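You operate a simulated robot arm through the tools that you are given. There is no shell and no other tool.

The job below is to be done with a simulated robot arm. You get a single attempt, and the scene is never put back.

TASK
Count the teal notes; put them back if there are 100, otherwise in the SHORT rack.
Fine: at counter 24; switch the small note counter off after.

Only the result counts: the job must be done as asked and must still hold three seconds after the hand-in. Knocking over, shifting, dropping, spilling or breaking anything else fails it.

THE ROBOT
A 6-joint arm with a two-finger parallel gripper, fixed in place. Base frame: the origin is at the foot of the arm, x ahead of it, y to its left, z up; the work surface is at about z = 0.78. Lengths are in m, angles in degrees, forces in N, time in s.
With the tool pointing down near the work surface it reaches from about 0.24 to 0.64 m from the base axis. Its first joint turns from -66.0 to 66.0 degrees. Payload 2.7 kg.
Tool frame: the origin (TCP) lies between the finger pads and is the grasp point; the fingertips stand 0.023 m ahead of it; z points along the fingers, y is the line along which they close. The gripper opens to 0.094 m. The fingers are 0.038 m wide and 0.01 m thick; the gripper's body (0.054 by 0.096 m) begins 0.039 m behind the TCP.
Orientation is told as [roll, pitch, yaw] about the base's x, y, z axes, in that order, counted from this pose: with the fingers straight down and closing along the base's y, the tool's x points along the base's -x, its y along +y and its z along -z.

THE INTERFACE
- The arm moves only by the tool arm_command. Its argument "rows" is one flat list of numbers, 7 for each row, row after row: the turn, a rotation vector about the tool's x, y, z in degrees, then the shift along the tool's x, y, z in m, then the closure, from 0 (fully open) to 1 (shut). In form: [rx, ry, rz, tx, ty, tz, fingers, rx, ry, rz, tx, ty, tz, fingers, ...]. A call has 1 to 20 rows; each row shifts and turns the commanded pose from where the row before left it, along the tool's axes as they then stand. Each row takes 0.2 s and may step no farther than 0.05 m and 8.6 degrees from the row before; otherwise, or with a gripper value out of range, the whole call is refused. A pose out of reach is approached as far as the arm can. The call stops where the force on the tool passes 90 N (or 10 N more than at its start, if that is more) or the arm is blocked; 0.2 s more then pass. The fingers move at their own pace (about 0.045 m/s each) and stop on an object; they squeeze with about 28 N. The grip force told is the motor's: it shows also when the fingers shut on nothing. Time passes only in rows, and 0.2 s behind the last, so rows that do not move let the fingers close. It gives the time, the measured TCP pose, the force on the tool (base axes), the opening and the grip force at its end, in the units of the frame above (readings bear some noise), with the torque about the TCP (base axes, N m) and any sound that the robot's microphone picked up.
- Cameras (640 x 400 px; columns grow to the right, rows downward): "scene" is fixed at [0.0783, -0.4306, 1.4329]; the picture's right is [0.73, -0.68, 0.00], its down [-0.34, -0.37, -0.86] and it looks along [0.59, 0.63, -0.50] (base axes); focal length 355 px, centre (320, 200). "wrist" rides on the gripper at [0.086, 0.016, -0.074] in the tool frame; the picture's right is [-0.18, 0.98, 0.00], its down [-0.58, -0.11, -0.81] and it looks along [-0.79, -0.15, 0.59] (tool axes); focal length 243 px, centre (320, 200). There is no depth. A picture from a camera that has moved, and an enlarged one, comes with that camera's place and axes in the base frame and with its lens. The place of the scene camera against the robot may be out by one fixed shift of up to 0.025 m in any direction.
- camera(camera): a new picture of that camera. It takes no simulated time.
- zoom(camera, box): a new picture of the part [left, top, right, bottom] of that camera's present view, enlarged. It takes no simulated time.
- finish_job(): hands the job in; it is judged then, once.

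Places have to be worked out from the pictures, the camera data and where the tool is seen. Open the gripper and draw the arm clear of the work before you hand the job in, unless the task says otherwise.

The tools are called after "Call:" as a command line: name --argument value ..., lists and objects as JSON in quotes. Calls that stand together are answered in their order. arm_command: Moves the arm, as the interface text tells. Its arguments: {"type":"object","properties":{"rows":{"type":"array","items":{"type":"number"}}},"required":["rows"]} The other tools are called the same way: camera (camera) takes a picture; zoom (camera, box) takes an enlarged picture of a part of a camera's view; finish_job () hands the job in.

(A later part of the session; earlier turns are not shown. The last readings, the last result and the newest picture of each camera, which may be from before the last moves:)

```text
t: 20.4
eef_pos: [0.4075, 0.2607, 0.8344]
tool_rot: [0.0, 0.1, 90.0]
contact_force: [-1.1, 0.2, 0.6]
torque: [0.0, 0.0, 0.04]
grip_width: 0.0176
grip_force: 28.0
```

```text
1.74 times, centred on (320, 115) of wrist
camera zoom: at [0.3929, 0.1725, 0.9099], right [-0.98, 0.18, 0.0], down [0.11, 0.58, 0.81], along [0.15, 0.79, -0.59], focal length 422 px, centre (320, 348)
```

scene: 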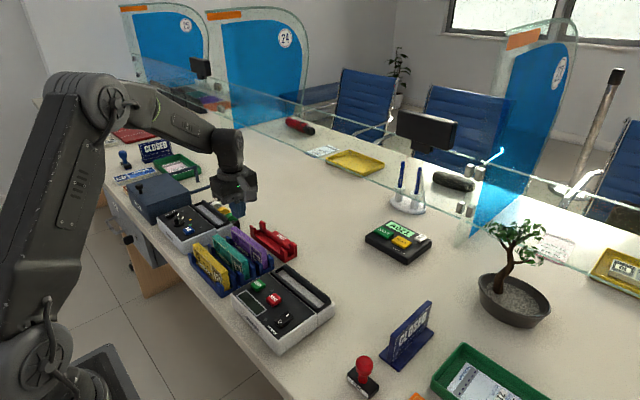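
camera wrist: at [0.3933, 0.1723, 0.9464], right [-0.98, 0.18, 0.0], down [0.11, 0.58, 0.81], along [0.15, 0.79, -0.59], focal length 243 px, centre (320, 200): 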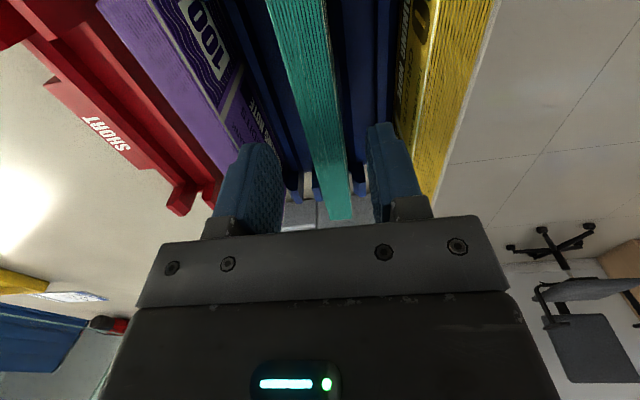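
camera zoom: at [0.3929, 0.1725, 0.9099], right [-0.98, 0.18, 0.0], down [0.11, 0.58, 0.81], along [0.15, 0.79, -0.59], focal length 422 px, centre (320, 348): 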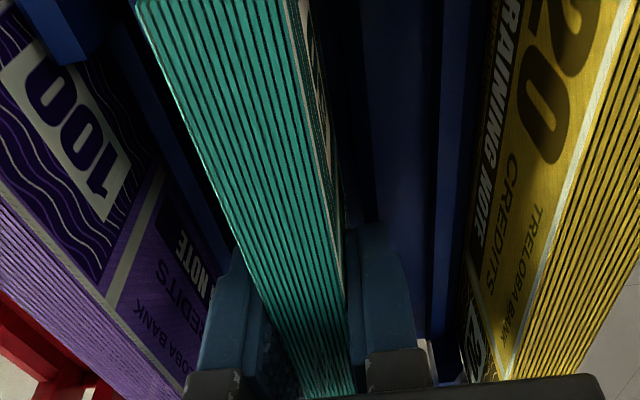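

Gripped at 17.6 mm width with 28 N. Lifting straight up out of the slot.

Call:
arm_command --rows '[0, 0, 0, 0, 0, -0.008, 1, 0, 0, 0, 0, 0, -0.015, 1, 0, 0, 0, 0, 0, -0.02, 1, 0, 0, 0, 0, 0, -0.025, 1, 0, 0, 0, 0, 0, -0.027, 1, 0, 0, 0, 0, 0, 0, 1]'

Call:
camera --camera "wrist"

Call:
zoom --camera "scene" --box '[170, 160, 330, 300]'

```text
t: 21.8
eef_pos: [0.4069, 0.2591, 0.9303]
tool_rot: [0.1, 0.0, 90.0]
contact_force: [-0.3, -0.6, 0.1]
torque: [0.01, -0.03, -0.03]
grip_width: 0.0179
grip_force: 28.2
```

```text
taken
camera wrist: at [0.3926, 0.1722, 1.0048], right [-0.98, 0.18, 0.0], down [0.11, 0.58, 0.81], along [0.15, 0.79, -0.59], focal length 243 px, centre (320, 200)
```

wrist: 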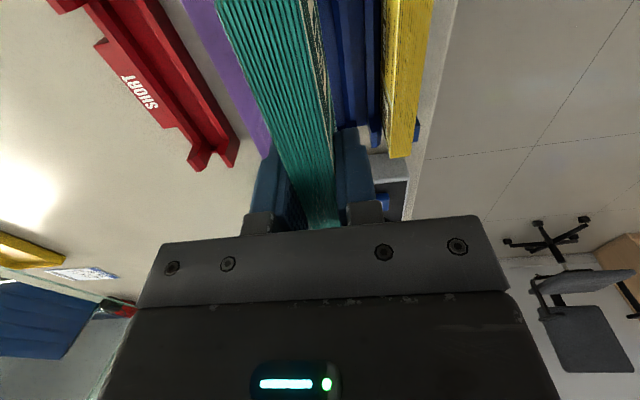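

```text
2.86 times, centred on (250, 230) of scene
camera zoom: at [0.0784, -0.4306, 1.4329], right [0.73, -0.68, 0.0], down [-0.34, -0.37, -0.86], along [0.59, 0.63, -0.5], focal length 1016 px, centre (520, 114)
```

zoom: 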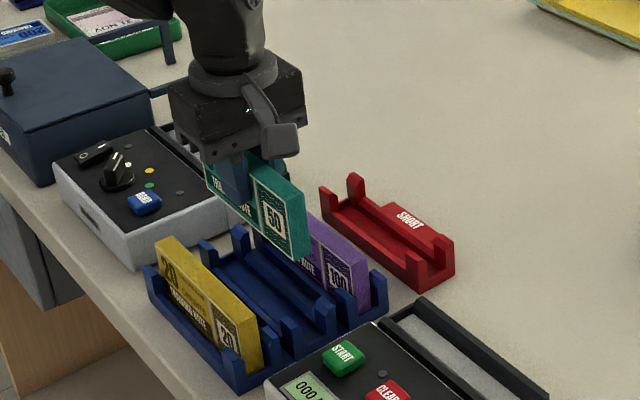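

The bundle is out cleanly. Now carry it at this height over the hopper centre (≈0.4645, 0.044).

Call:
arm_command --rows '[0, 0, 0, 0.035, -0.0094, 0, 1, 0, 0, 0, 0.036, -0.0094, 0, 1, 0, 0, 0, 0.036, -0.0095, 0, 1, 0, 0, 0, 0.036, -0.0095, 0, 1, 0, 0, 0, 0.036, -0.0095, 0, 1, 0, 0, 0, 0.036, -0.0094, 0, 1, 0, 0, 0, 0, 0, 0, 1]'

Call:
camera --camera "wrist"

Call:
zoom --camera "scene" --box '[220, 190, 380, 340]'

```text
t: 23.4
eef_pos: [0.466, 0.044, 0.9299]
tool_rot: [0.1, -0.1, 90.0]
contact_force: [-0.1, -0.4, 0.1]
torque: [0.01, 0.01, -0.02]
grip_width: 0.0174
grip_force: 28.2
```

```text
taken
camera wrist: at [0.4508, -0.0426, 1.0049], right [-0.98, 0.18, 0.0], down [0.11, 0.58, 0.81], along [0.15, 0.79, -0.59], focal length 243 px, centre (320, 200)
```

wrist: 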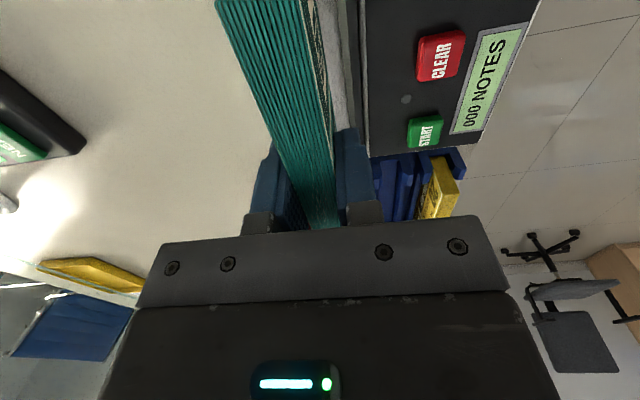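

```text
2.67 times, centred on (300, 265) of scene
camera zoom: at [0.0783, -0.4306, 1.4329], right [0.73, -0.68, 0.0], down [-0.34, -0.37, -0.86], along [0.59, 0.63, -0.5], focal length 948 px, centre (373, 27)
```

zoom: 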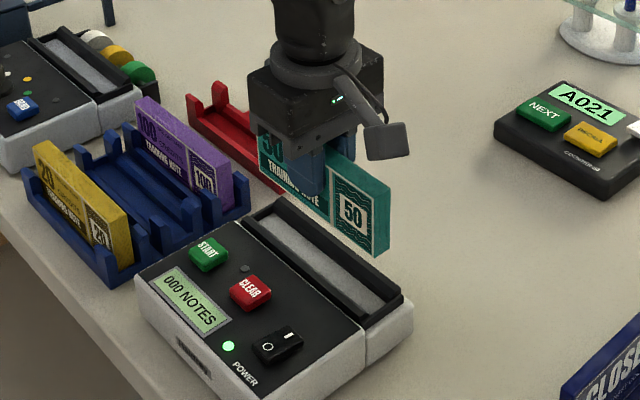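

Zooming on the bundle end and hopper to check alignment before lowering.

Call:
zoom --camera "scene" --box '[300, 225, 380, 315]'

Call:
zoom --camera "wrist" --box '[200, 0, 440, 230]'

```text
4.44 times, centred on (340, 270) of scene
camera zoom: at [0.0783, -0.4306, 1.4329], right [0.73, -0.68, 0.0], down [-0.34, -0.37, -0.86], along [0.59, 0.63, -0.5], focal length 1580 px, centre (231, -111)
```

zoom: 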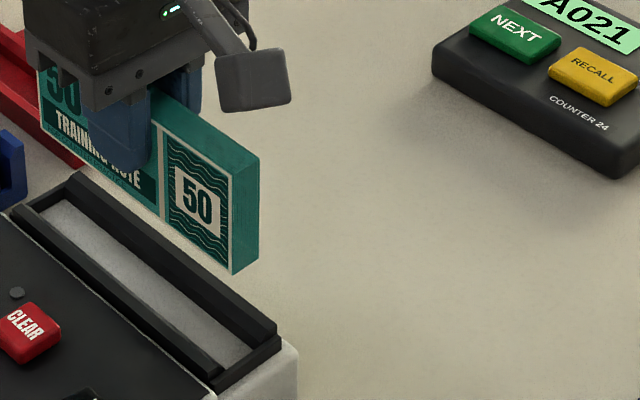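

```text
1.74 times, centred on (320, 115) of wrist
camera zoom: at [0.4508, -0.0426, 1.0049], right [-0.98, 0.18, 0.0], down [0.11, 0.58, 0.81], along [0.15, 0.79, -0.59], focal length 422 px, centre (320, 348)
```

zoom: 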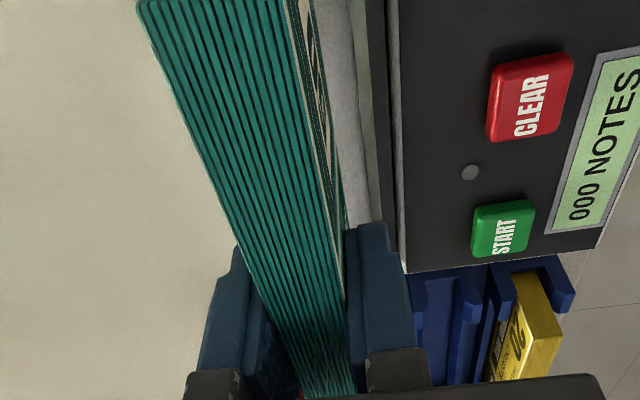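

Call:
zoom --camera "wrist" --box '[290, 0, 390, 70]'

Call:
zoom --camera "scene" --box '[265, 240, 365, 310]'

```text
5.71 times, centred on (340, 35) of wrist
camera zoom: at [0.4508, -0.0426, 1.0049], right [-0.98, 0.18, 0.0], down [0.11, 0.58, 0.81], along [0.15, 0.79, -0.59], focal length 1386 px, centre (206, 1143)
```

zoom: 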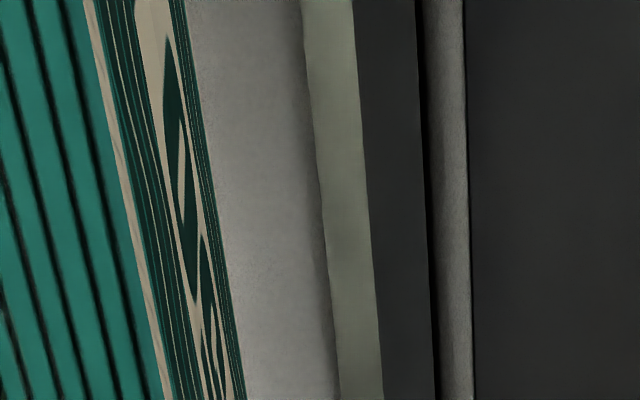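

```text
5.71 times, centred on (315, 275) of scene
camera zoom: at [0.0783, -0.4306, 1.4329], right [0.73, -0.68, 0.0], down [-0.34, -0.37, -0.86], along [0.59, 0.63, -0.5], focal length 2031 px, centre (349, -229)
```

zoom: 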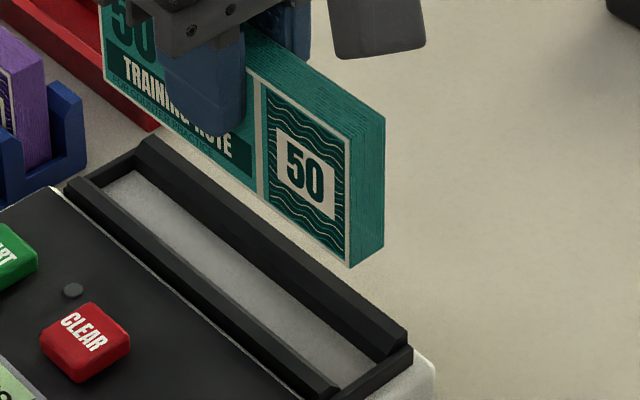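

The bundle sits about 5–6 mm too far in +x relative to the slot centre (≈0.461). Correcting x and lowering so the bundle bottom is close above the rim for a finer check.

Call:
arm_command --rows '[0, 0, 0, 0, 0.0055, 0, 1, 0, 0, 0, 0, 0, 0.015, 1, 0, 0, 0, 0, 0, 0.012, 1, 0, 0, 0, 0, 0, 0, 1]'

Call:
zoom --camera "wrist" --box '[290, 0, 390, 70]'

Call:
zoom --camera "scene" --box '[265, 240, 365, 310]'

Call:
zoom --camera "wrist" --box '[200, 0, 440, 230]'

```text
t: 24.4
eef_pos: [0.4593, 0.0448, 0.903]
tool_rot: [0.1, 0.0, 90.0]
contact_force: [-0.6, -0.1, -1.1]
torque: [0.0, 0.03, 0.02]
grip_width: 0.0176
grip_force: 27.6
```

```text
5.71 times, centred on (340, 35) of wrist
camera zoom: at [0.4447, -0.0429, 0.9771], right [-0.98, 0.18, 0.0], down [0.11, 0.58, 0.81], along [0.15, 0.79, -0.59], focal length 1386 px, centre (206, 1143)
```

zoom: 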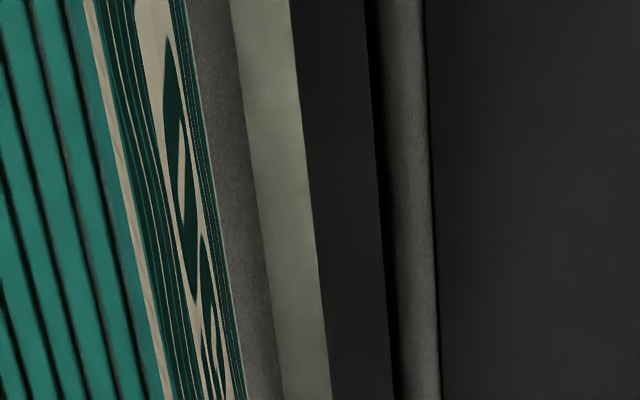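

```text
5.71 times, centred on (315, 275) of scene
camera zoom: at [0.0784, -0.4306, 1.4329], right [0.73, -0.68, 0.0], down [-0.34, -0.37, -0.86], along [0.59, 0.63, -0.5], focal length 2031 px, centre (349, -229)
```

zoom: 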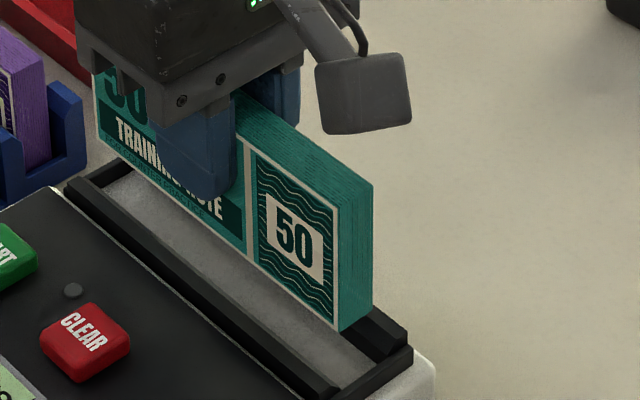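

```text
1.74 times, centred on (320, 115) of wrist
camera zoom: at [0.4447, -0.0429, 0.9771], right [-0.98, 0.18, 0.0], down [0.11, 0.58, 0.81], along [0.15, 0.79, -0.59], focal length 422 px, centre (320, 348)
```

zoom: 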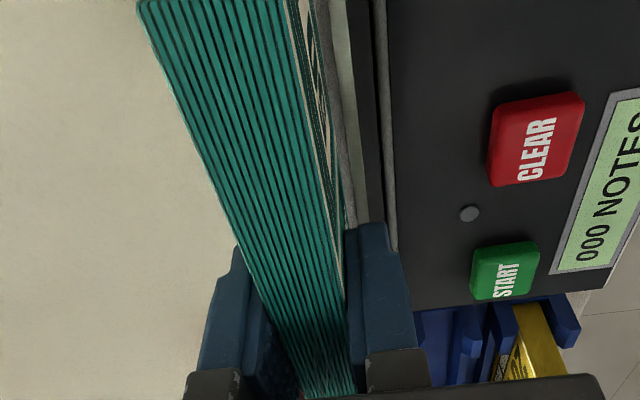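

Call:
zoom --camera "scene" --box '[300, 275, 348, 311]'

Call:
zoom --camera "scene" --box '[262, 245, 310, 281]'

```text
11.11 times, centred on (324, 293) of scene
camera zoom: at [0.0784, -0.4306, 1.4329], right [0.73, -0.68, 0.0], down [-0.34, -0.37, -0.86], along [0.59, 0.63, -0.5], focal length 3949 px, centre (276, -833)
```

zoom: 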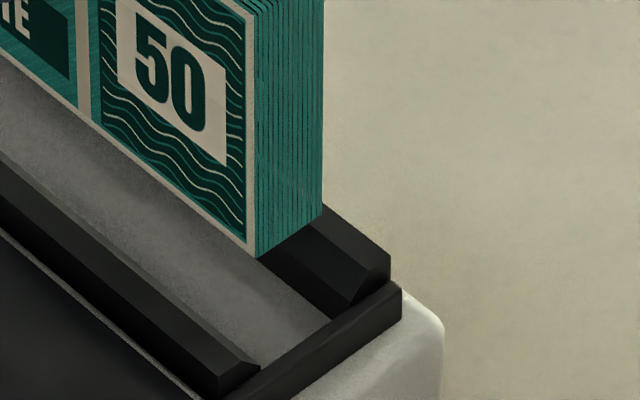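

```text
11.11 times, centred on (286, 263) of scene
camera zoom: at [0.0784, -0.4306, 1.4329], right [0.73, -0.68, 0.0], down [-0.34, -0.37, -0.86], along [0.59, 0.63, -0.5], focal length 3949 px, centre (698, -500)
```

zoom: 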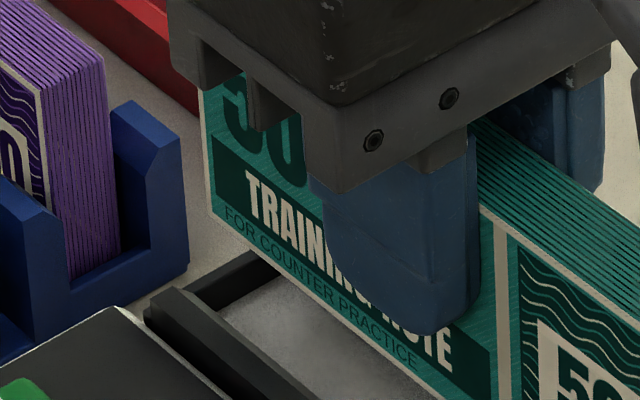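

x is now centred within about 1 mm. I'll lower another 8 mm (still above the rails) to check the y-alignment of both ends in the scene view.

Call:
arm_command --rows '[0, 0, 0, 0, 0, 0.004, 1, 0, 0, 0, 0, 0, 0.004, 1, 0, 0, 0, 0, 0, 0, 1]'

Call:
zoom --camera "scene" --box '[300, 275, 348, 311]'

Call:
zoom --camera "scene" --box '[262, 245, 310, 281]'

```text
t: 25.2
eef_pos: [0.4588, 0.0444, 0.8951]
tool_rot: [0.0, 0.0, 89.9]
contact_force: [0.1, 0.0, -1.2]
torque: [0.03, 0.04, -0.04]
grip_width: 0.0178
grip_force: 27.9
```

```text
11.11 times, centred on (324, 293) of scene
camera zoom: at [0.0784, -0.4306, 1.4329], right [0.73, -0.68, 0.0], down [-0.34, -0.37, -0.86], along [0.59, 0.63, -0.5], focal length 3949 px, centre (276, -833)
```

zoom: 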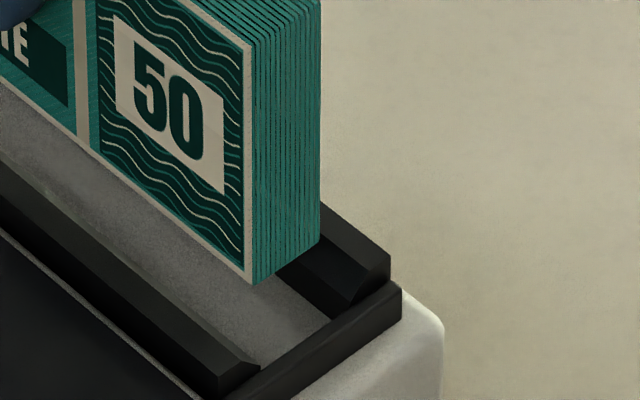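

```text
11.11 times, centred on (286, 263) of scene
camera zoom: at [0.0784, -0.4306, 1.4329], right [0.73, -0.68, 0.0], down [-0.34, -0.37, -0.86], along [0.59, 0.63, -0.5], focal length 3949 px, centre (698, -500)
```

zoom: 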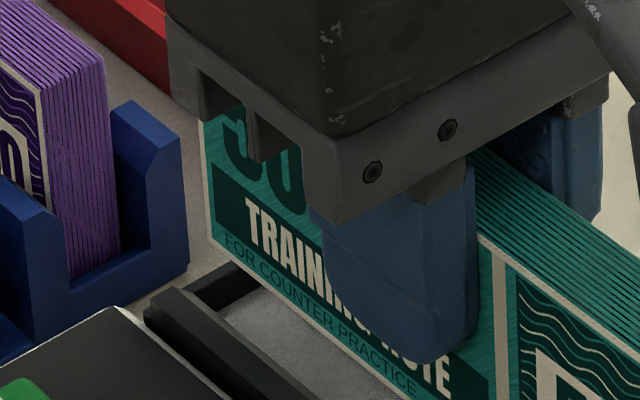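

Call:
arm_command --rows '[0, 0, 0, 0, 0, 0.004, 1, 0, 0, 0, 0, 0, 0.003, 1, 0, 0, 0, 0, 0, 0, 1]'

Call:
zoom --camera "scene" --box '[300, 275, 348, 311]'

Call:
zoom --camera "scene" --box '[262, 245, 310, 281]'

Call:
zoom --camera "wrist" --box '[290, 0, 390, 70]'

```text
t: 26.0
eef_pos: [0.4592, 0.0444, 0.8875]
tool_rot: [0.1, 0.0, 90.1]
contact_force: [-0.1, 0.6, -1.0]
torque: [0.0, -0.01, -0.04]
grip_width: 0.0178
grip_force: 28.4
```

```text
11.11 times, centred on (324, 293) of scene
camera zoom: at [0.0784, -0.4306, 1.4329], right [0.73, -0.68, 0.0], down [-0.34, -0.37, -0.86], along [0.59, 0.63, -0.5], focal length 3949 px, centre (276, -833)
```

zoom: 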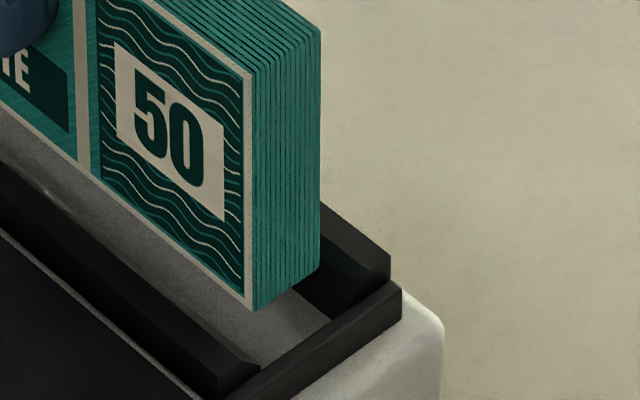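

```text
11.11 times, centred on (286, 263) of scene
camera zoom: at [0.0784, -0.4306, 1.4329], right [0.73, -0.68, 0.0], down [-0.34, -0.37, -0.86], along [0.59, 0.63, -0.5], focal length 3949 px, centre (698, -500)
```

zoom: 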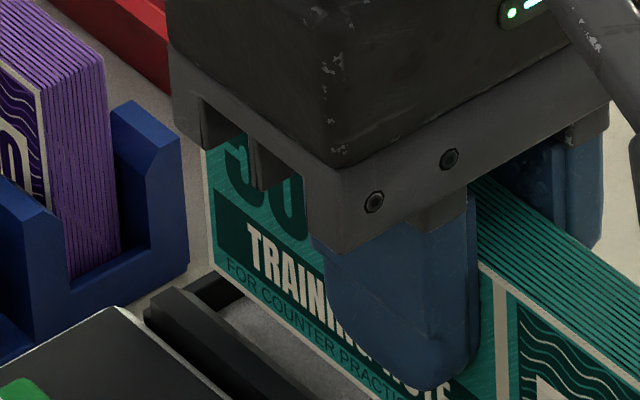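

```text
5.71 times, centred on (340, 35) of wrist
camera zoom: at [0.4443, -0.0426, 0.9628], right [-0.98, 0.18, 0.0], down [0.11, 0.58, 0.81], along [0.15, 0.79, -0.59], focal length 1386 px, centre (206, 1143)
```

zoom: 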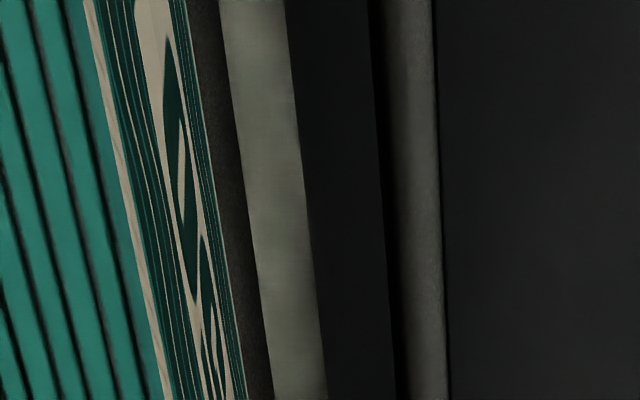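

Both ends look inside the pocket and x is centred. Lowering in small steps while watching for contact.

Call:
arm_command --rows '[0, 0, 0, 0, -0.0005, 0.003, 1, 0, 0, 0, 0, 0, 0.003, 1, 0, 0, 0, 0, 0, 0, 1]'

Call:
zoom --camera "scene" --box '[300, 275, 348, 311]'

Call:
zoom --camera "scene" --box '[262, 245, 310, 281]'

```text
t: 26.8
eef_pos: [0.4599, 0.0454, 0.8821]
tool_rot: [0.0, 0.1, 90.0]
contact_force: [0.6, -0.4, -0.5]
torque: [0.02, -0.01, -0.01]
grip_width: 0.0177
grip_force: 27.4
```

```text
11.11 times, centred on (324, 293) of scene
camera zoom: at [0.0784, -0.4306, 1.4329], right [0.73, -0.68, 0.0], down [-0.34, -0.37, -0.86], along [0.59, 0.63, -0.5], focal length 3949 px, centre (276, -833)
```

zoom: 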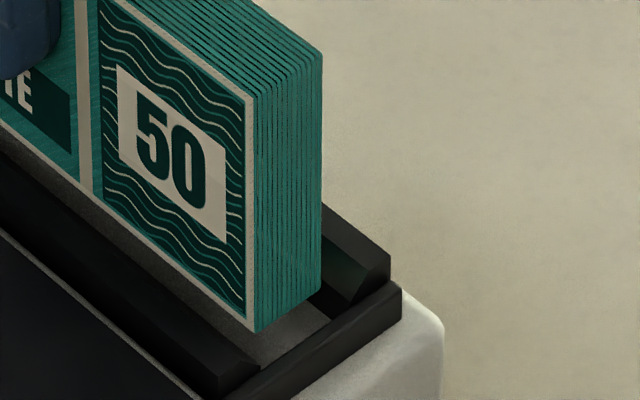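

```text
11.11 times, centred on (286, 263) of scene
camera zoom: at [0.0784, -0.4306, 1.4329], right [0.73, -0.68, 0.0], down [-0.34, -0.37, -0.86], along [0.59, 0.63, -0.5], focal length 3949 px, centre (698, -500)
```

zoom: 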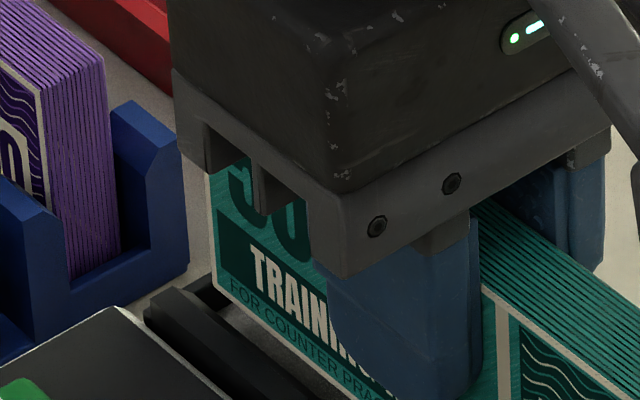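

Call:
zoom --camera "scene" --box '[270, 260, 294, 278]'

Call:
zoom --camera "scene" --box '[312, 293, 336, 311]'

```text
16.00 times, centred on (282, 269) of scene
camera zoom: at [0.0784, -0.4306, 1.4329], right [0.73, -0.68, 0.0], down [-0.34, -0.37, -0.86], along [0.59, 0.63, -0.5], focal length 5687 px, centre (928, -904)
```

zoom: 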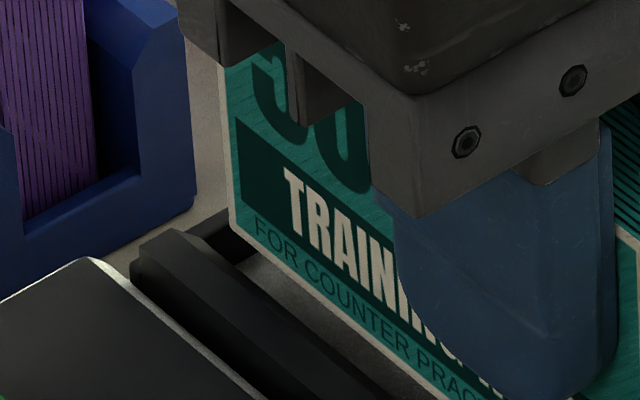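

```text
16.00 times, centred on (324, 302) of scene
camera zoom: at [0.0784, -0.4306, 1.4329], right [0.73, -0.68, 0.0], down [-0.34, -0.37, -0.86], along [0.59, 0.63, -0.5], focal length 5687 px, centre (256, -1432)
```

zoom: 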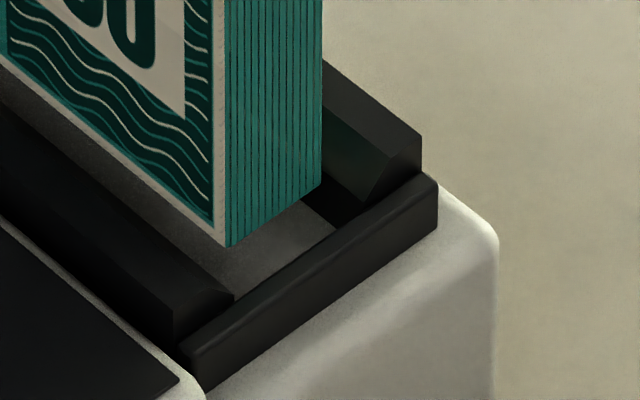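

Alignment is within about 2 mm of centre with ~4 mm clearance each side. Lowering on into the pocket.

Call:
arm_command --rows '[0, 0, 0, 0, 0, 0.002, 1, 0, 0, 0, 0, 0, 0.002, 1, 0, 0, 0, 0, 0, 0.002, 1, 0, 0, 0, 0, 0, 0, 1]'

Call:
zoom --camera "scene" --box '[312, 285, 344, 309]'

```text
t: 27.8
eef_pos: [0.4584, 0.0435, 0.8766]
tool_rot: [0.0, 0.0, 90.0]
contact_force: [0.4, 0.5, -1.1]
torque: [0.04, 0.0, -0.01]
grip_width: 0.0178
grip_force: 28.0
```

```text
16.00 times, centred on (328, 297) of scene
camera zoom: at [0.0784, -0.4306, 1.4329], right [0.73, -0.68, 0.0], down [-0.34, -0.37, -0.86], along [0.59, 0.63, -0.5], focal length 5687 px, centre (192, -1352)
```

zoom: 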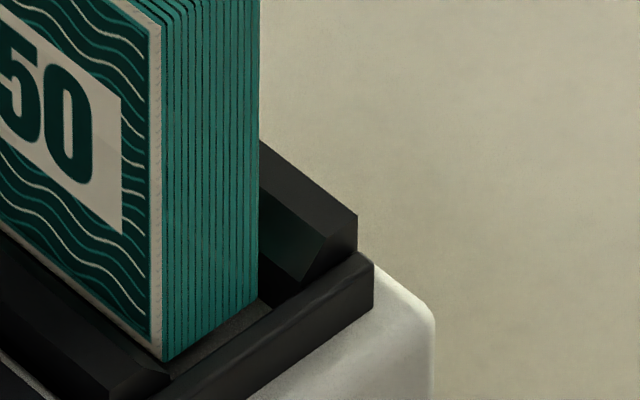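

Call:
arm_command --rows '[0, 0, 0, 0, 0, 0.002, 1, 0, 0, 0, 0, 0, 0.002, 1, 0, 0, 0, 0, 0, 0, 1]'

Call:
zoom --camera "scene" --box '[312, 285, 344, 309]'

Call:
zoom --camera "scene" --box '[266, 255, 298, 279]'

```text
t: 28.6
eef_pos: [0.4587, 0.0439, 0.8715]
tool_rot: [0.0, 0.1, 90.0]
contact_force: [0.2, -0.4, -1.4]
torque: [-0.04, 0.0, -0.05]
grip_width: 0.0175
grip_force: 27.5
```

```text
16.00 times, centred on (328, 297) of scene
camera zoom: at [0.0784, -0.4306, 1.4329], right [0.73, -0.68, 0.0], down [-0.34, -0.37, -0.86], along [0.59, 0.63, -0.5], focal length 5687 px, centre (192, -1352)
```

zoom: 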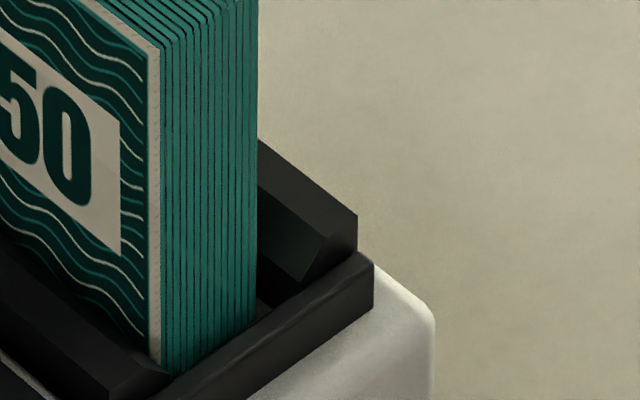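

```text
16.00 times, centred on (282, 267) of scene
camera zoom: at [0.0784, -0.4306, 1.4329], right [0.73, -0.68, 0.0], down [-0.34, -0.37, -0.86], along [0.59, 0.63, -0.5], focal length 5687 px, centre (928, -872)
```

zoom: 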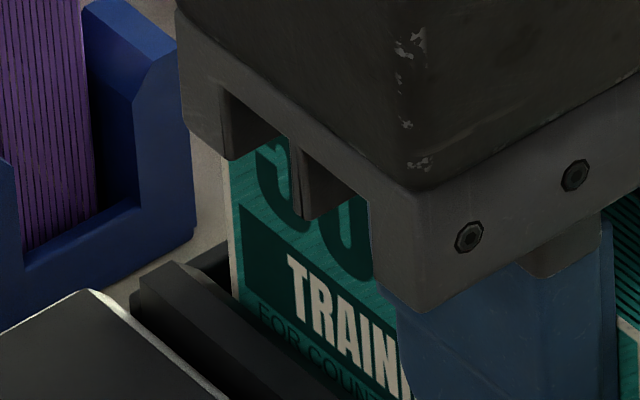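

The bundle is entering the pocket without contact force. Continuing down until it touches the floor.

Call:
arm_command --rows '[0, 0, 0, 0, 0, 0.0015, 1, 0, 0, 0, 0, 0, 0.0015, 1, 0, 0, 0, 0, 0, 0, 1]'

```text
t: 29.4
eef_pos: [0.4587, 0.0455, 0.8694]
tool_rot: [-0.1, 0.0, 90.0]
contact_force: [-7.2, -1.6, 17.5]
torque: [-0.14, 0.32, 0.0]
grip_width: 0.018
grip_force: 28.8
```

Floor contact (≈17 N) at TCP z≈0.869, matching the expected pocket floor. I relieve about 1 mm and open the fingers slightly.

Call:
arm_command --rows '[0, 0, 0, 0, 0, -0.001, 1, 0, 0, 0, 0, 0, 0, 1, 0, 0, 0, 0, 0, 0, 0.78, 0, 0, 0, 0, 0, 0, 0.7, 0, 0, 0, 0, 0, 0, 0.6, 0, 0, 0, 0, 0, 0, 0.6]'

Call:
camera --camera "wrist"

Call:
zoom --camera "scene" --box '[255, 235, 355, 315]'

```text
t: 30.8
eef_pos: [0.4595, 0.045, 0.8694]
tool_rot: [0.0, 0.0, 90.1]
contact_force: [0.2, 0.0, 0.0]
torque: [0.01, 0.01, -0.01]
grip_width: 0.0375
grip_force: 0.2
```

```text
taken
camera wrist: at [0.4446, -0.0423, 0.9448], right [-0.98, 0.18, 0.0], down [0.11, 0.58, 0.81], along [0.15, 0.79, -0.59], focal length 243 px, centre (320, 200)
```

wrist: 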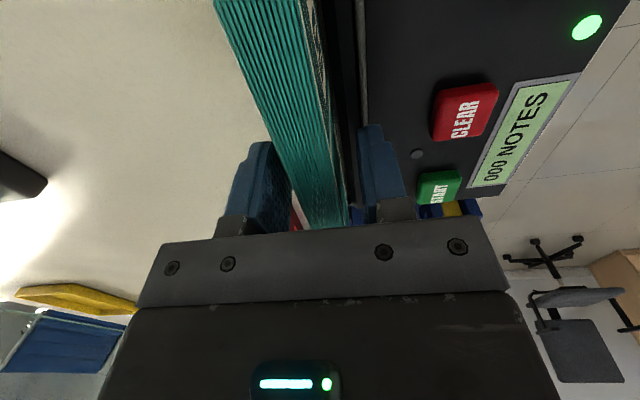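

```text
5.00 times, centred on (305, 275) of scene
camera zoom: at [0.0783, -0.4306, 1.4329], right [0.73, -0.68, 0.0], down [-0.34, -0.37, -0.86], along [0.59, 0.63, -0.5], focal length 1777 px, centre (395, -175)
```

zoom: 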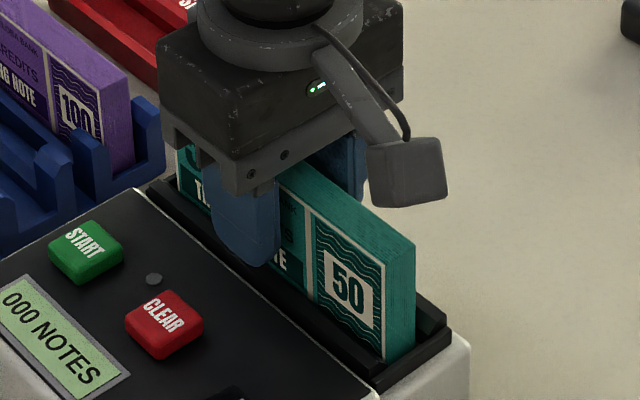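

The bundle stands upright in the hopper, released. I lift clear, then close the fingers and move above START.

Call:
arm_command --rows '[0, 0, 0, 0, 0, -0.01, 0.55, 0, 0, 0, 0, 0, -0.02, 0.55, 0, 0, 0, 0, 0, -0.03, 0.55, 0, 0, 0, 0, 0, -0.03, 0.55, 0, 0, 0, -0.02, 0.024, 0, 1, 0, 0, 0, -0.02, 0.024, 0, 1, 0, 0, 0, -0.0175, 0.0225, 0, 1, 0, 0, 0, 0, 0, 0, 1, 0, 0, 0, 0, 0, 0, 1]'

Call:
camera --camera "wrist"

Call:
zoom --camera "scene" --box '[220, 210, 360, 330]'

```text
t: 32.8
eef_pos: [0.3893, 0.1026, 0.9597]
tool_rot: [-0.1, 0.0, 90.0]
contact_force: [0.1, 0.3, -0.8]
torque: [-0.01, 0.0, 0.04]
grip_width: 0.0001
grip_force: 28.3
```

```text
taken
camera wrist: at [0.3741, 0.0152, 1.0345], right [-0.98, 0.18, 0.0], down [0.11, 0.58, 0.81], along [0.15, 0.79, -0.59], focal length 243 px, centre (320, 200)
```

wrist: 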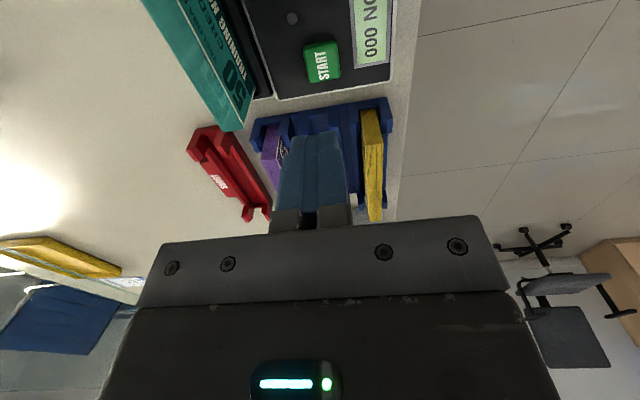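

```text
3.33 times, centred on (290, 270) of scene
camera zoom: at [0.0783, -0.4306, 1.4329], right [0.73, -0.68, 0.0], down [-0.34, -0.37, -0.86], along [0.59, 0.63, -0.5], focal length 1185 px, centre (420, -33)
```

zoom: 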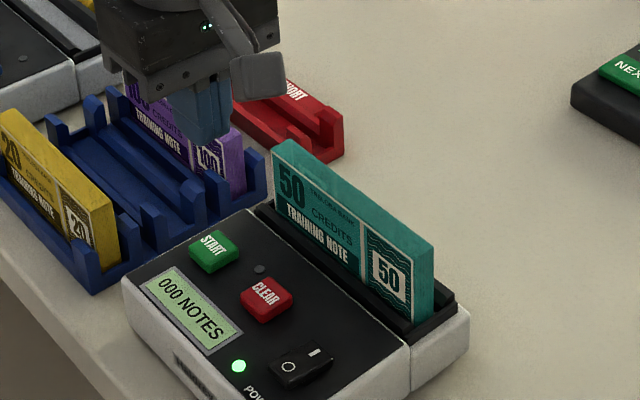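

START is at about (0.389, 0.100). Descending to just above it, then pressing in small steps.

Call:
arm_command --rows '[0, 0, 0, 0.0015, 0, 0.03, 1, 0, 0, 0, 0, 0, 0.03, 1, 0, 0, 0, 0, 0, 0.02, 1, 0, 0, 0, 0, 0, 0, 1]'

Call:
zoom --camera "wrist" --box '[230, 40, 450, 220]'

Call:
zoom --camera "scene" --box '[220, 210, 360, 330]'

```text
t: 33.8
eef_pos: [0.3897, 0.1005, 0.8787]
tool_rot: [-0.1, 0.0, 90.1]
contact_force: [0.9, 0.1, 0.0]
torque: [-0.01, 0.04, 0.02]
grip_width: 0.0002
grip_force: 27.5
```

```text
2.22 times, centred on (340, 130) of wrist
camera zoom: at [0.3747, 0.0137, 0.954], right [-0.98, 0.18, 0.0], down [0.11, 0.58, 0.81], along [0.15, 0.79, -0.59], focal length 539 px, centre (276, 356)
```

zoom: 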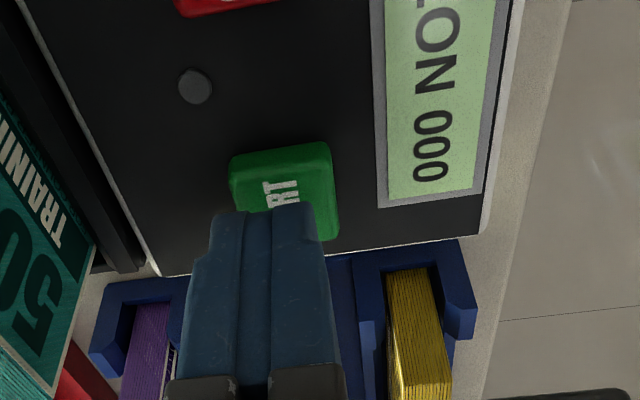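

```text
3.33 times, centred on (290, 270) of scene
camera zoom: at [0.0783, -0.4306, 1.4329], right [0.73, -0.68, 0.0], down [-0.34, -0.37, -0.86], along [0.59, 0.63, -0.5], focal length 1185 px, centre (420, -33)
```

zoom: 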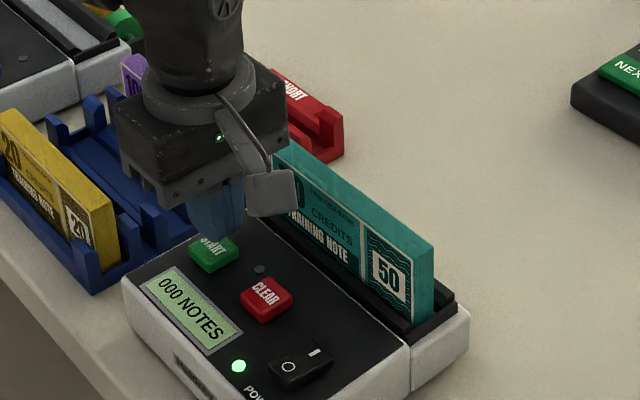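

Aim point is a few mm beyond the button centre in +y; shifting 3.5 mm toward −y and pressing down gently.

Call:
arm_command --rows '[0, 0, 0, 0.0035, 0, 0, 1, 0, 0, 0, 0, 0, 0.003, 1, 0, 0, 0, 0, 0, 0.003, 1, 0, 0, 0, 0, 0, 0.002, 1, 0, 0, 0, 0, 0, 0, 1]'

```text
t: 35.0
eef_pos: [0.3897, 0.0962, 0.8721]
tool_rot: [0.1, 0.0, 90.0]
contact_force: [-0.8, -1.6, -0.3]
torque: [0.0, -0.04, 0.0]
grip_width: 0.0003
grip_force: 27.8
```

Call:
arm_command --rows '[0, 0, 0, 0, 0, 0.0015, 1, 0, 0, 0, 0, 0, 0.0015, 1, 0, 0, 0, 0, 0, 0, 1]'

Call:
zoom --camera "scene" --box '[220, 210, 360, 330]'

```text
t: 35.8
eef_pos: [0.3886, 0.0972, 0.8674]
tool_rot: [0.0, 0.0, 90.0]
contact_force: [-0.6, -0.6, -0.3]
torque: [-0.01, 0.02, -0.01]
grip_width: 0.0
grip_force: 27.9
```

```text
3.33 times, centred on (290, 270) of scene
camera zoom: at [0.0783, -0.4306, 1.4329], right [0.73, -0.68, 0.0], down [-0.34, -0.37, -0.86], along [0.59, 0.63, -0.5], focal length 1185 px, centre (420, -33)
```

zoom: 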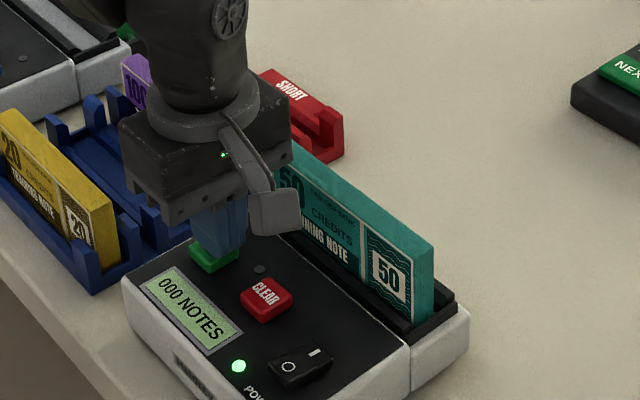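

No contact yet; continuing to lower in 1.5 mm steps.

Call:
arm_command --rows '[0, 0, 0, 0, 0, 0.0015, 1, 0, 0, 0, 0, 0, 0.0015, 1, 0, 0, 0, 0, 0, 0, 1]'

Call:
zoom --camera "scene" --box '[220, 240, 320, 320]'

```text
t: 36.6
eef_pos: [0.3887, 0.0967, 0.8663]
tool_rot: [0.1, -0.1, 90.0]
contact_force: [-0.1, -0.2, -0.6]
torque: [0.0, -0.01, 0.0]
grip_width: 0.0001
grip_force: 28.0
```

```text
5.00 times, centred on (270, 280) of scene
camera zoom: at [0.0783, -0.4306, 1.4329], right [0.73, -0.68, 0.0], down [-0.34, -0.37, -0.86], along [0.59, 0.63, -0.5], focal length 1777 px, centre (570, -200)
```

zoom: 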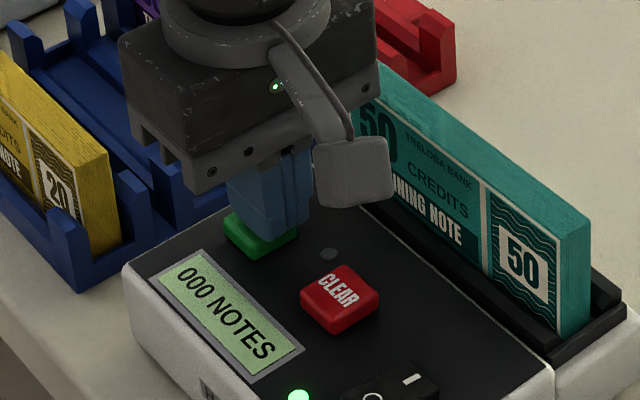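

Call:
arm_command --rows '[0, 0, 0, 0, 0, 0.0015, 1, 0, 0, 0, 0, 0, 0.0015, 1, 0, 0, 0, 0, 0, 0, 1]'

Call:
zoom --camera "scene" --box '[220, 240, 320, 320]'

```text
t: 37.4
eef_pos: [0.3884, 0.0969, 0.8631]
tool_rot: [0.0, 0.0, 90.0]
contact_force: [0.7, 0.0, 0.7]
torque: [-0.03, -0.02, 0.01]
grip_width: 0.0003
grip_force: 28.0
```

```text
5.00 times, centred on (270, 280) of scene
camera zoom: at [0.0783, -0.4306, 1.4329], right [0.73, -0.68, 0.0], down [-0.34, -0.37, -0.86], along [0.59, 0.63, -0.5], focal length 1777 px, centre (570, -200)
```

zoom: 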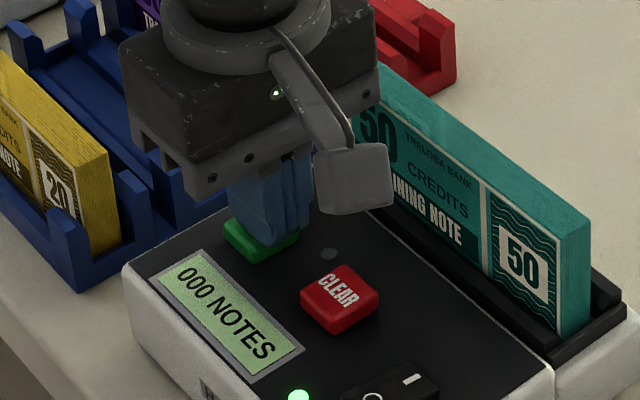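

Call:
arm_command --rows '[0, 0, 0, 0, 0, 0.0015, 1, 0, 0, 0, 0, 0, 0.001, 1, 0, 0, 0, 0, 0, 0, 1]'

Call:
zoom --camera "scene" --box '[220, 240, 320, 320]'

```text
t: 38.2
eef_pos: [0.3898, 0.0977, 0.8612]
tool_rot: [0.0, 0.0, 90.0]
contact_force: [0.2, -1.5, 2.7]
torque: [-0.07, -0.05, 0.01]
grip_width: 0.0
grip_force: 28.6
heard: click
```

```text
5.00 times, centred on (270, 280) of scene
camera zoom: at [0.0783, -0.4307, 1.4329], right [0.73, -0.68, 0.0], down [-0.34, -0.37, -0.86], along [0.59, 0.63, -0.5], focal length 1777 px, centre (570, -200)
```

zoom: 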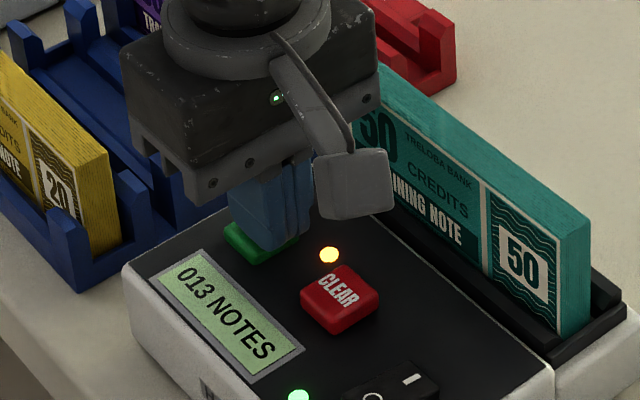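

A click, the amber lamp is lit and the display is counting ("013 NOTES"). I lift off the button and wait for the count to finish.

Call:
arm_command --rows '[0, 0, 0, 0, 0, -0.01, 1, 0, 0, 0, 0, 0, -0.03, 1, 0, 0, 0, 0, 0, -0.04, 1, 0, 0, 0, 0, 0, -0.03, 1, 0, 0, 0, 0, 0, 0, 1, 0, 0, 0, 0, 0, 0, 1, 0, 0, 0, 0, 0, 0, 1, 0, 0, 0, 0, 0, 0, 1, 0, 0, 0, 0, 0, 0, 1, 0, 0, 0, 0, 0, 0, 1]'

Call:
zoom --camera "scene" --box '[220, 210, 360, 330]'

```text
t: 40.4
eef_pos: [0.3887, 0.0967, 0.9718]
tool_rot: [0.0, 0.0, 89.9]
contact_force: [-0.2, -0.1, -0.9]
torque: [0.0, 0.01, -0.03]
grip_width: 0.0
grip_force: 27.6
```

```text
3.33 times, centred on (290, 270) of scene
camera zoom: at [0.0783, -0.4306, 1.4329], right [0.73, -0.68, 0.0], down [-0.34, -0.37, -0.86], along [0.59, 0.63, -0.5], focal length 1185 px, centre (420, -33)
```

zoom: 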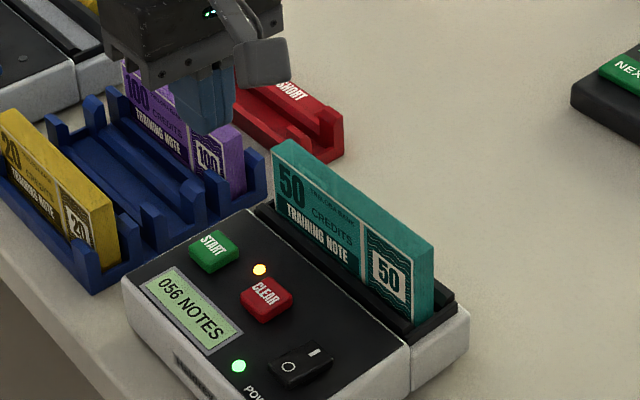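

The count is at 056 and still running (amber lamp on). Waiting a few more seconds without moving.

Call:
arm_command --rows '[0, 0, 0, 0, 0, 0, 1, 0, 0, 0, 0, 0, 0, 1, 0, 0, 0, 0, 0, 0, 1, 0, 0, 0, 0, 0, 0, 1, 0, 0, 0, 0, 0, 0, 1, 0, 0, 0, 0, 0, 0, 1, 0, 0, 0, 0, 0, 0, 1, 0, 0, 0, 0, 0, 0, 1, 0, 0, 0, 0, 0, 0, 1, 0, 0, 0, 0, 0, 0, 1, 0, 0, 0, 0, 0, 0, 1, 0, 0, 0, 0, 0, 0, 1, 0, 0, 0, 0, 0, 0, 1, 0, 0, 0, 0, 0, 0, 1, 0, 0, 0, 0, 0, 0, 1]'

Call:
zoom --camera "scene" --box '[220, 210, 360, 330]'

Call:
zoom --camera "scene" --box '[230, 270, 300, 330]'

```text
t: 43.6
eef_pos: [0.3882, 0.0978, 0.9714]
tool_rot: [-0.1, 0.1, 89.9]
contact_force: [0.4, -0.4, -1.0]
torque: [0.01, 0.01, 0.02]
grip_width: 0.0002
grip_force: 27.7
```

```text
3.33 times, centred on (290, 270) of scene
camera zoom: at [0.0783, -0.4306, 1.4329], right [0.73, -0.68, 0.0], down [-0.34, -0.37, -0.86], along [0.59, 0.63, -0.5], focal length 1185 px, centre (420, -33)
```

zoom: 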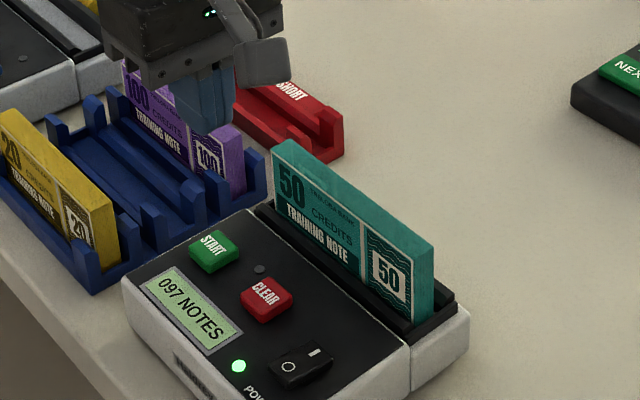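

```text
6.67 times, centred on (265, 300) of scene
camera zoom: at [0.0783, -0.4306, 1.4329], right [0.73, -0.68, 0.0], down [-0.34, -0.37, -0.86], along [0.59, 0.63, -0.5], focal length 2370 px, centre (687, -467)
```

zoom: 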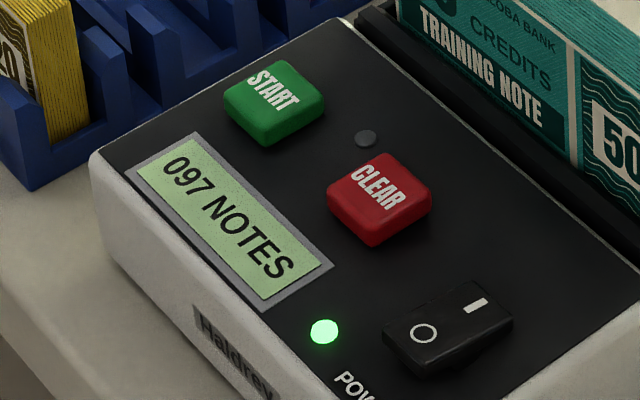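

The count finished at **097 NOTES** (amber lamp off): not 100, so the teal bundle goes into the SHORT rack. First I look at the red rack closely to measure it.

Call:
arm_command --rows '[0, 0, 0, -0.0183, -0.0279, 0, 1, 0, 0, 0, -0.0183, -0.0279, 0, 1, 0, 0, 0, -0.0183, -0.0279, 0.005, 1, 0, 0, 0, -0.0183, -0.0279, 0.005, 1, 0, 0, 0, 0, 0, 0, 1]'

Call:
camera --camera "wrist"

Call:
zoom --camera "wrist" --box '[220, 0, 440, 150]'

Call:
zoom --camera "scene" --box '[230, 200, 320, 270]'

```text
t: 44.8
eef_pos: [0.499, 0.1695, 0.959]
tool_rot: [0.0, 0.0, 90.0]
contact_force: [-0.6, 0.5, 0.3]
torque: [0.0, -0.01, 0.03]
grip_width: 0.0
grip_force: 28.0
```

```text
taken
camera wrist: at [0.4852, 0.0835, 1.0352], right [-0.98, 0.18, 0.0], down [0.11, 0.58, 0.81], along [0.15, 0.79, -0.59], focal length 243 px, centre (320, 200)
```

wrist: 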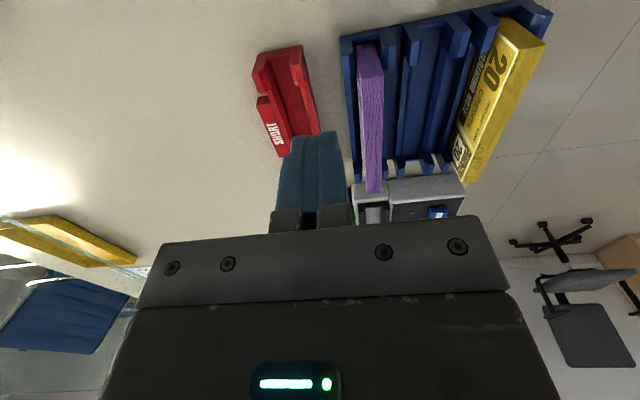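

```text
2.67 times, centred on (330, 75) of wrist
camera zoom: at [0.4852, 0.0835, 1.0352], right [-0.98, 0.18, 0.0], down [0.11, 0.58, 0.81], along [0.15, 0.79, -0.59], focal length 647 px, centre (293, 533)
```

zoom: 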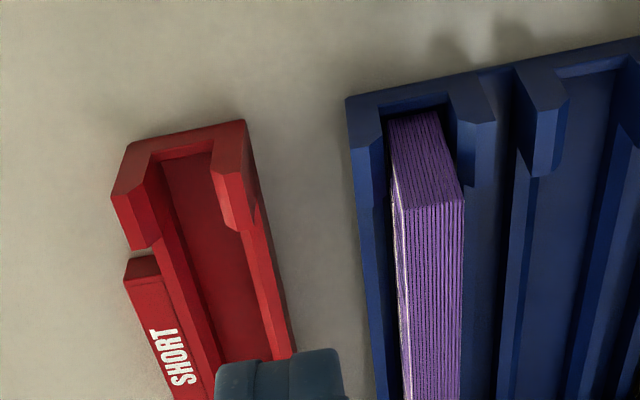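

```text
5.71 times, centred on (275, 235) of scene
camera zoom: at [0.0784, -0.4306, 1.4329], right [0.73, -0.68, 0.0], down [-0.34, -0.37, -0.86], along [0.59, 0.63, -0.5], focal length 2031 px, centre (577, 0)
```

zoom: 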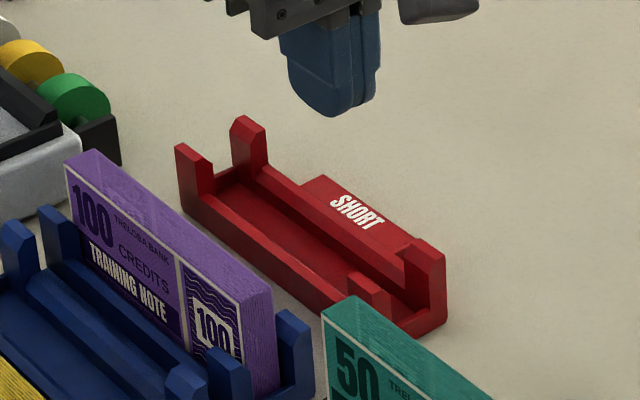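

Rack geometry: the SHORT slot centre is ≈(0.5436, 0.2595), same y and pattern as the blue slots. I return above the hopper with the fingers half open to fetch the bundle.

Call:
arm_command --rows '[0, 0, 0, 0.0314, 0.0103, 0, 0.5, 0, 0, 0, 0.0314, 0.0103, 0, 0.5, 0, 0, 0, 0.0314, 0.0103, 0, 0.5, 0, 0, 0, 0.0315, 0.0102, 0, 0.5, 0, 0, 0, 0, 0, 0.02, 0.5, 0, 0, 0, 0, 0, 0.015, 0.5, 0, 0, 0, 0, 0, 0, 0.5]'

Call:
camera --camera "wrist"

Call:
zoom --camera "scene" --box '[220, 210, 360, 330]'

```text
t: 46.4
eef_pos: [0.4586, 0.0442, 0.9249]
tool_rot: [0.0, 0.0, 90.0]
contact_force: [0.4, 0.0, -0.8]
torque: [0.05, 0.0, -0.03]
grip_width: 0.047
grip_force: 0.1
```

```text
taken
camera wrist: at [0.4445, -0.0429, 1.0003], right [-0.98, 0.18, 0.0], down [0.11, 0.58, 0.81], along [0.15, 0.79, -0.59], focal length 243 px, centre (320, 200)
```

wrist: 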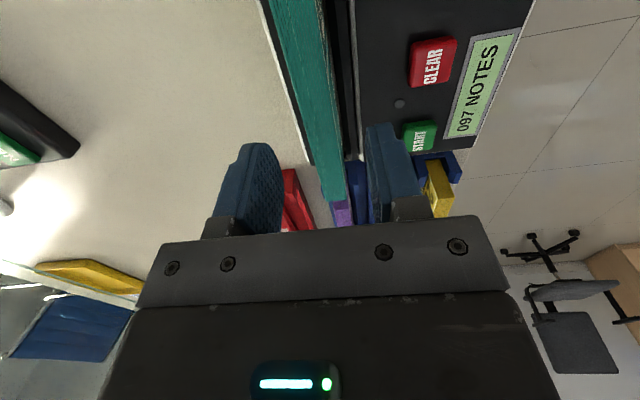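

```text
3.33 times, centred on (290, 270) of scene
camera zoom: at [0.0783, -0.4306, 1.4329], right [0.73, -0.68, 0.0], down [-0.34, -0.37, -0.86], along [0.59, 0.63, -0.5], focal length 1185 px, centre (420, -33)
```

zoom: 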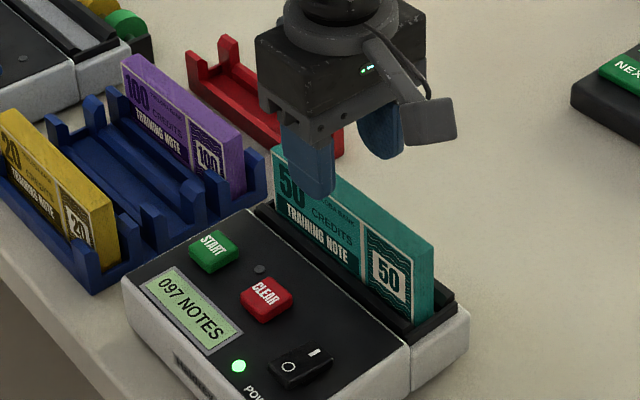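

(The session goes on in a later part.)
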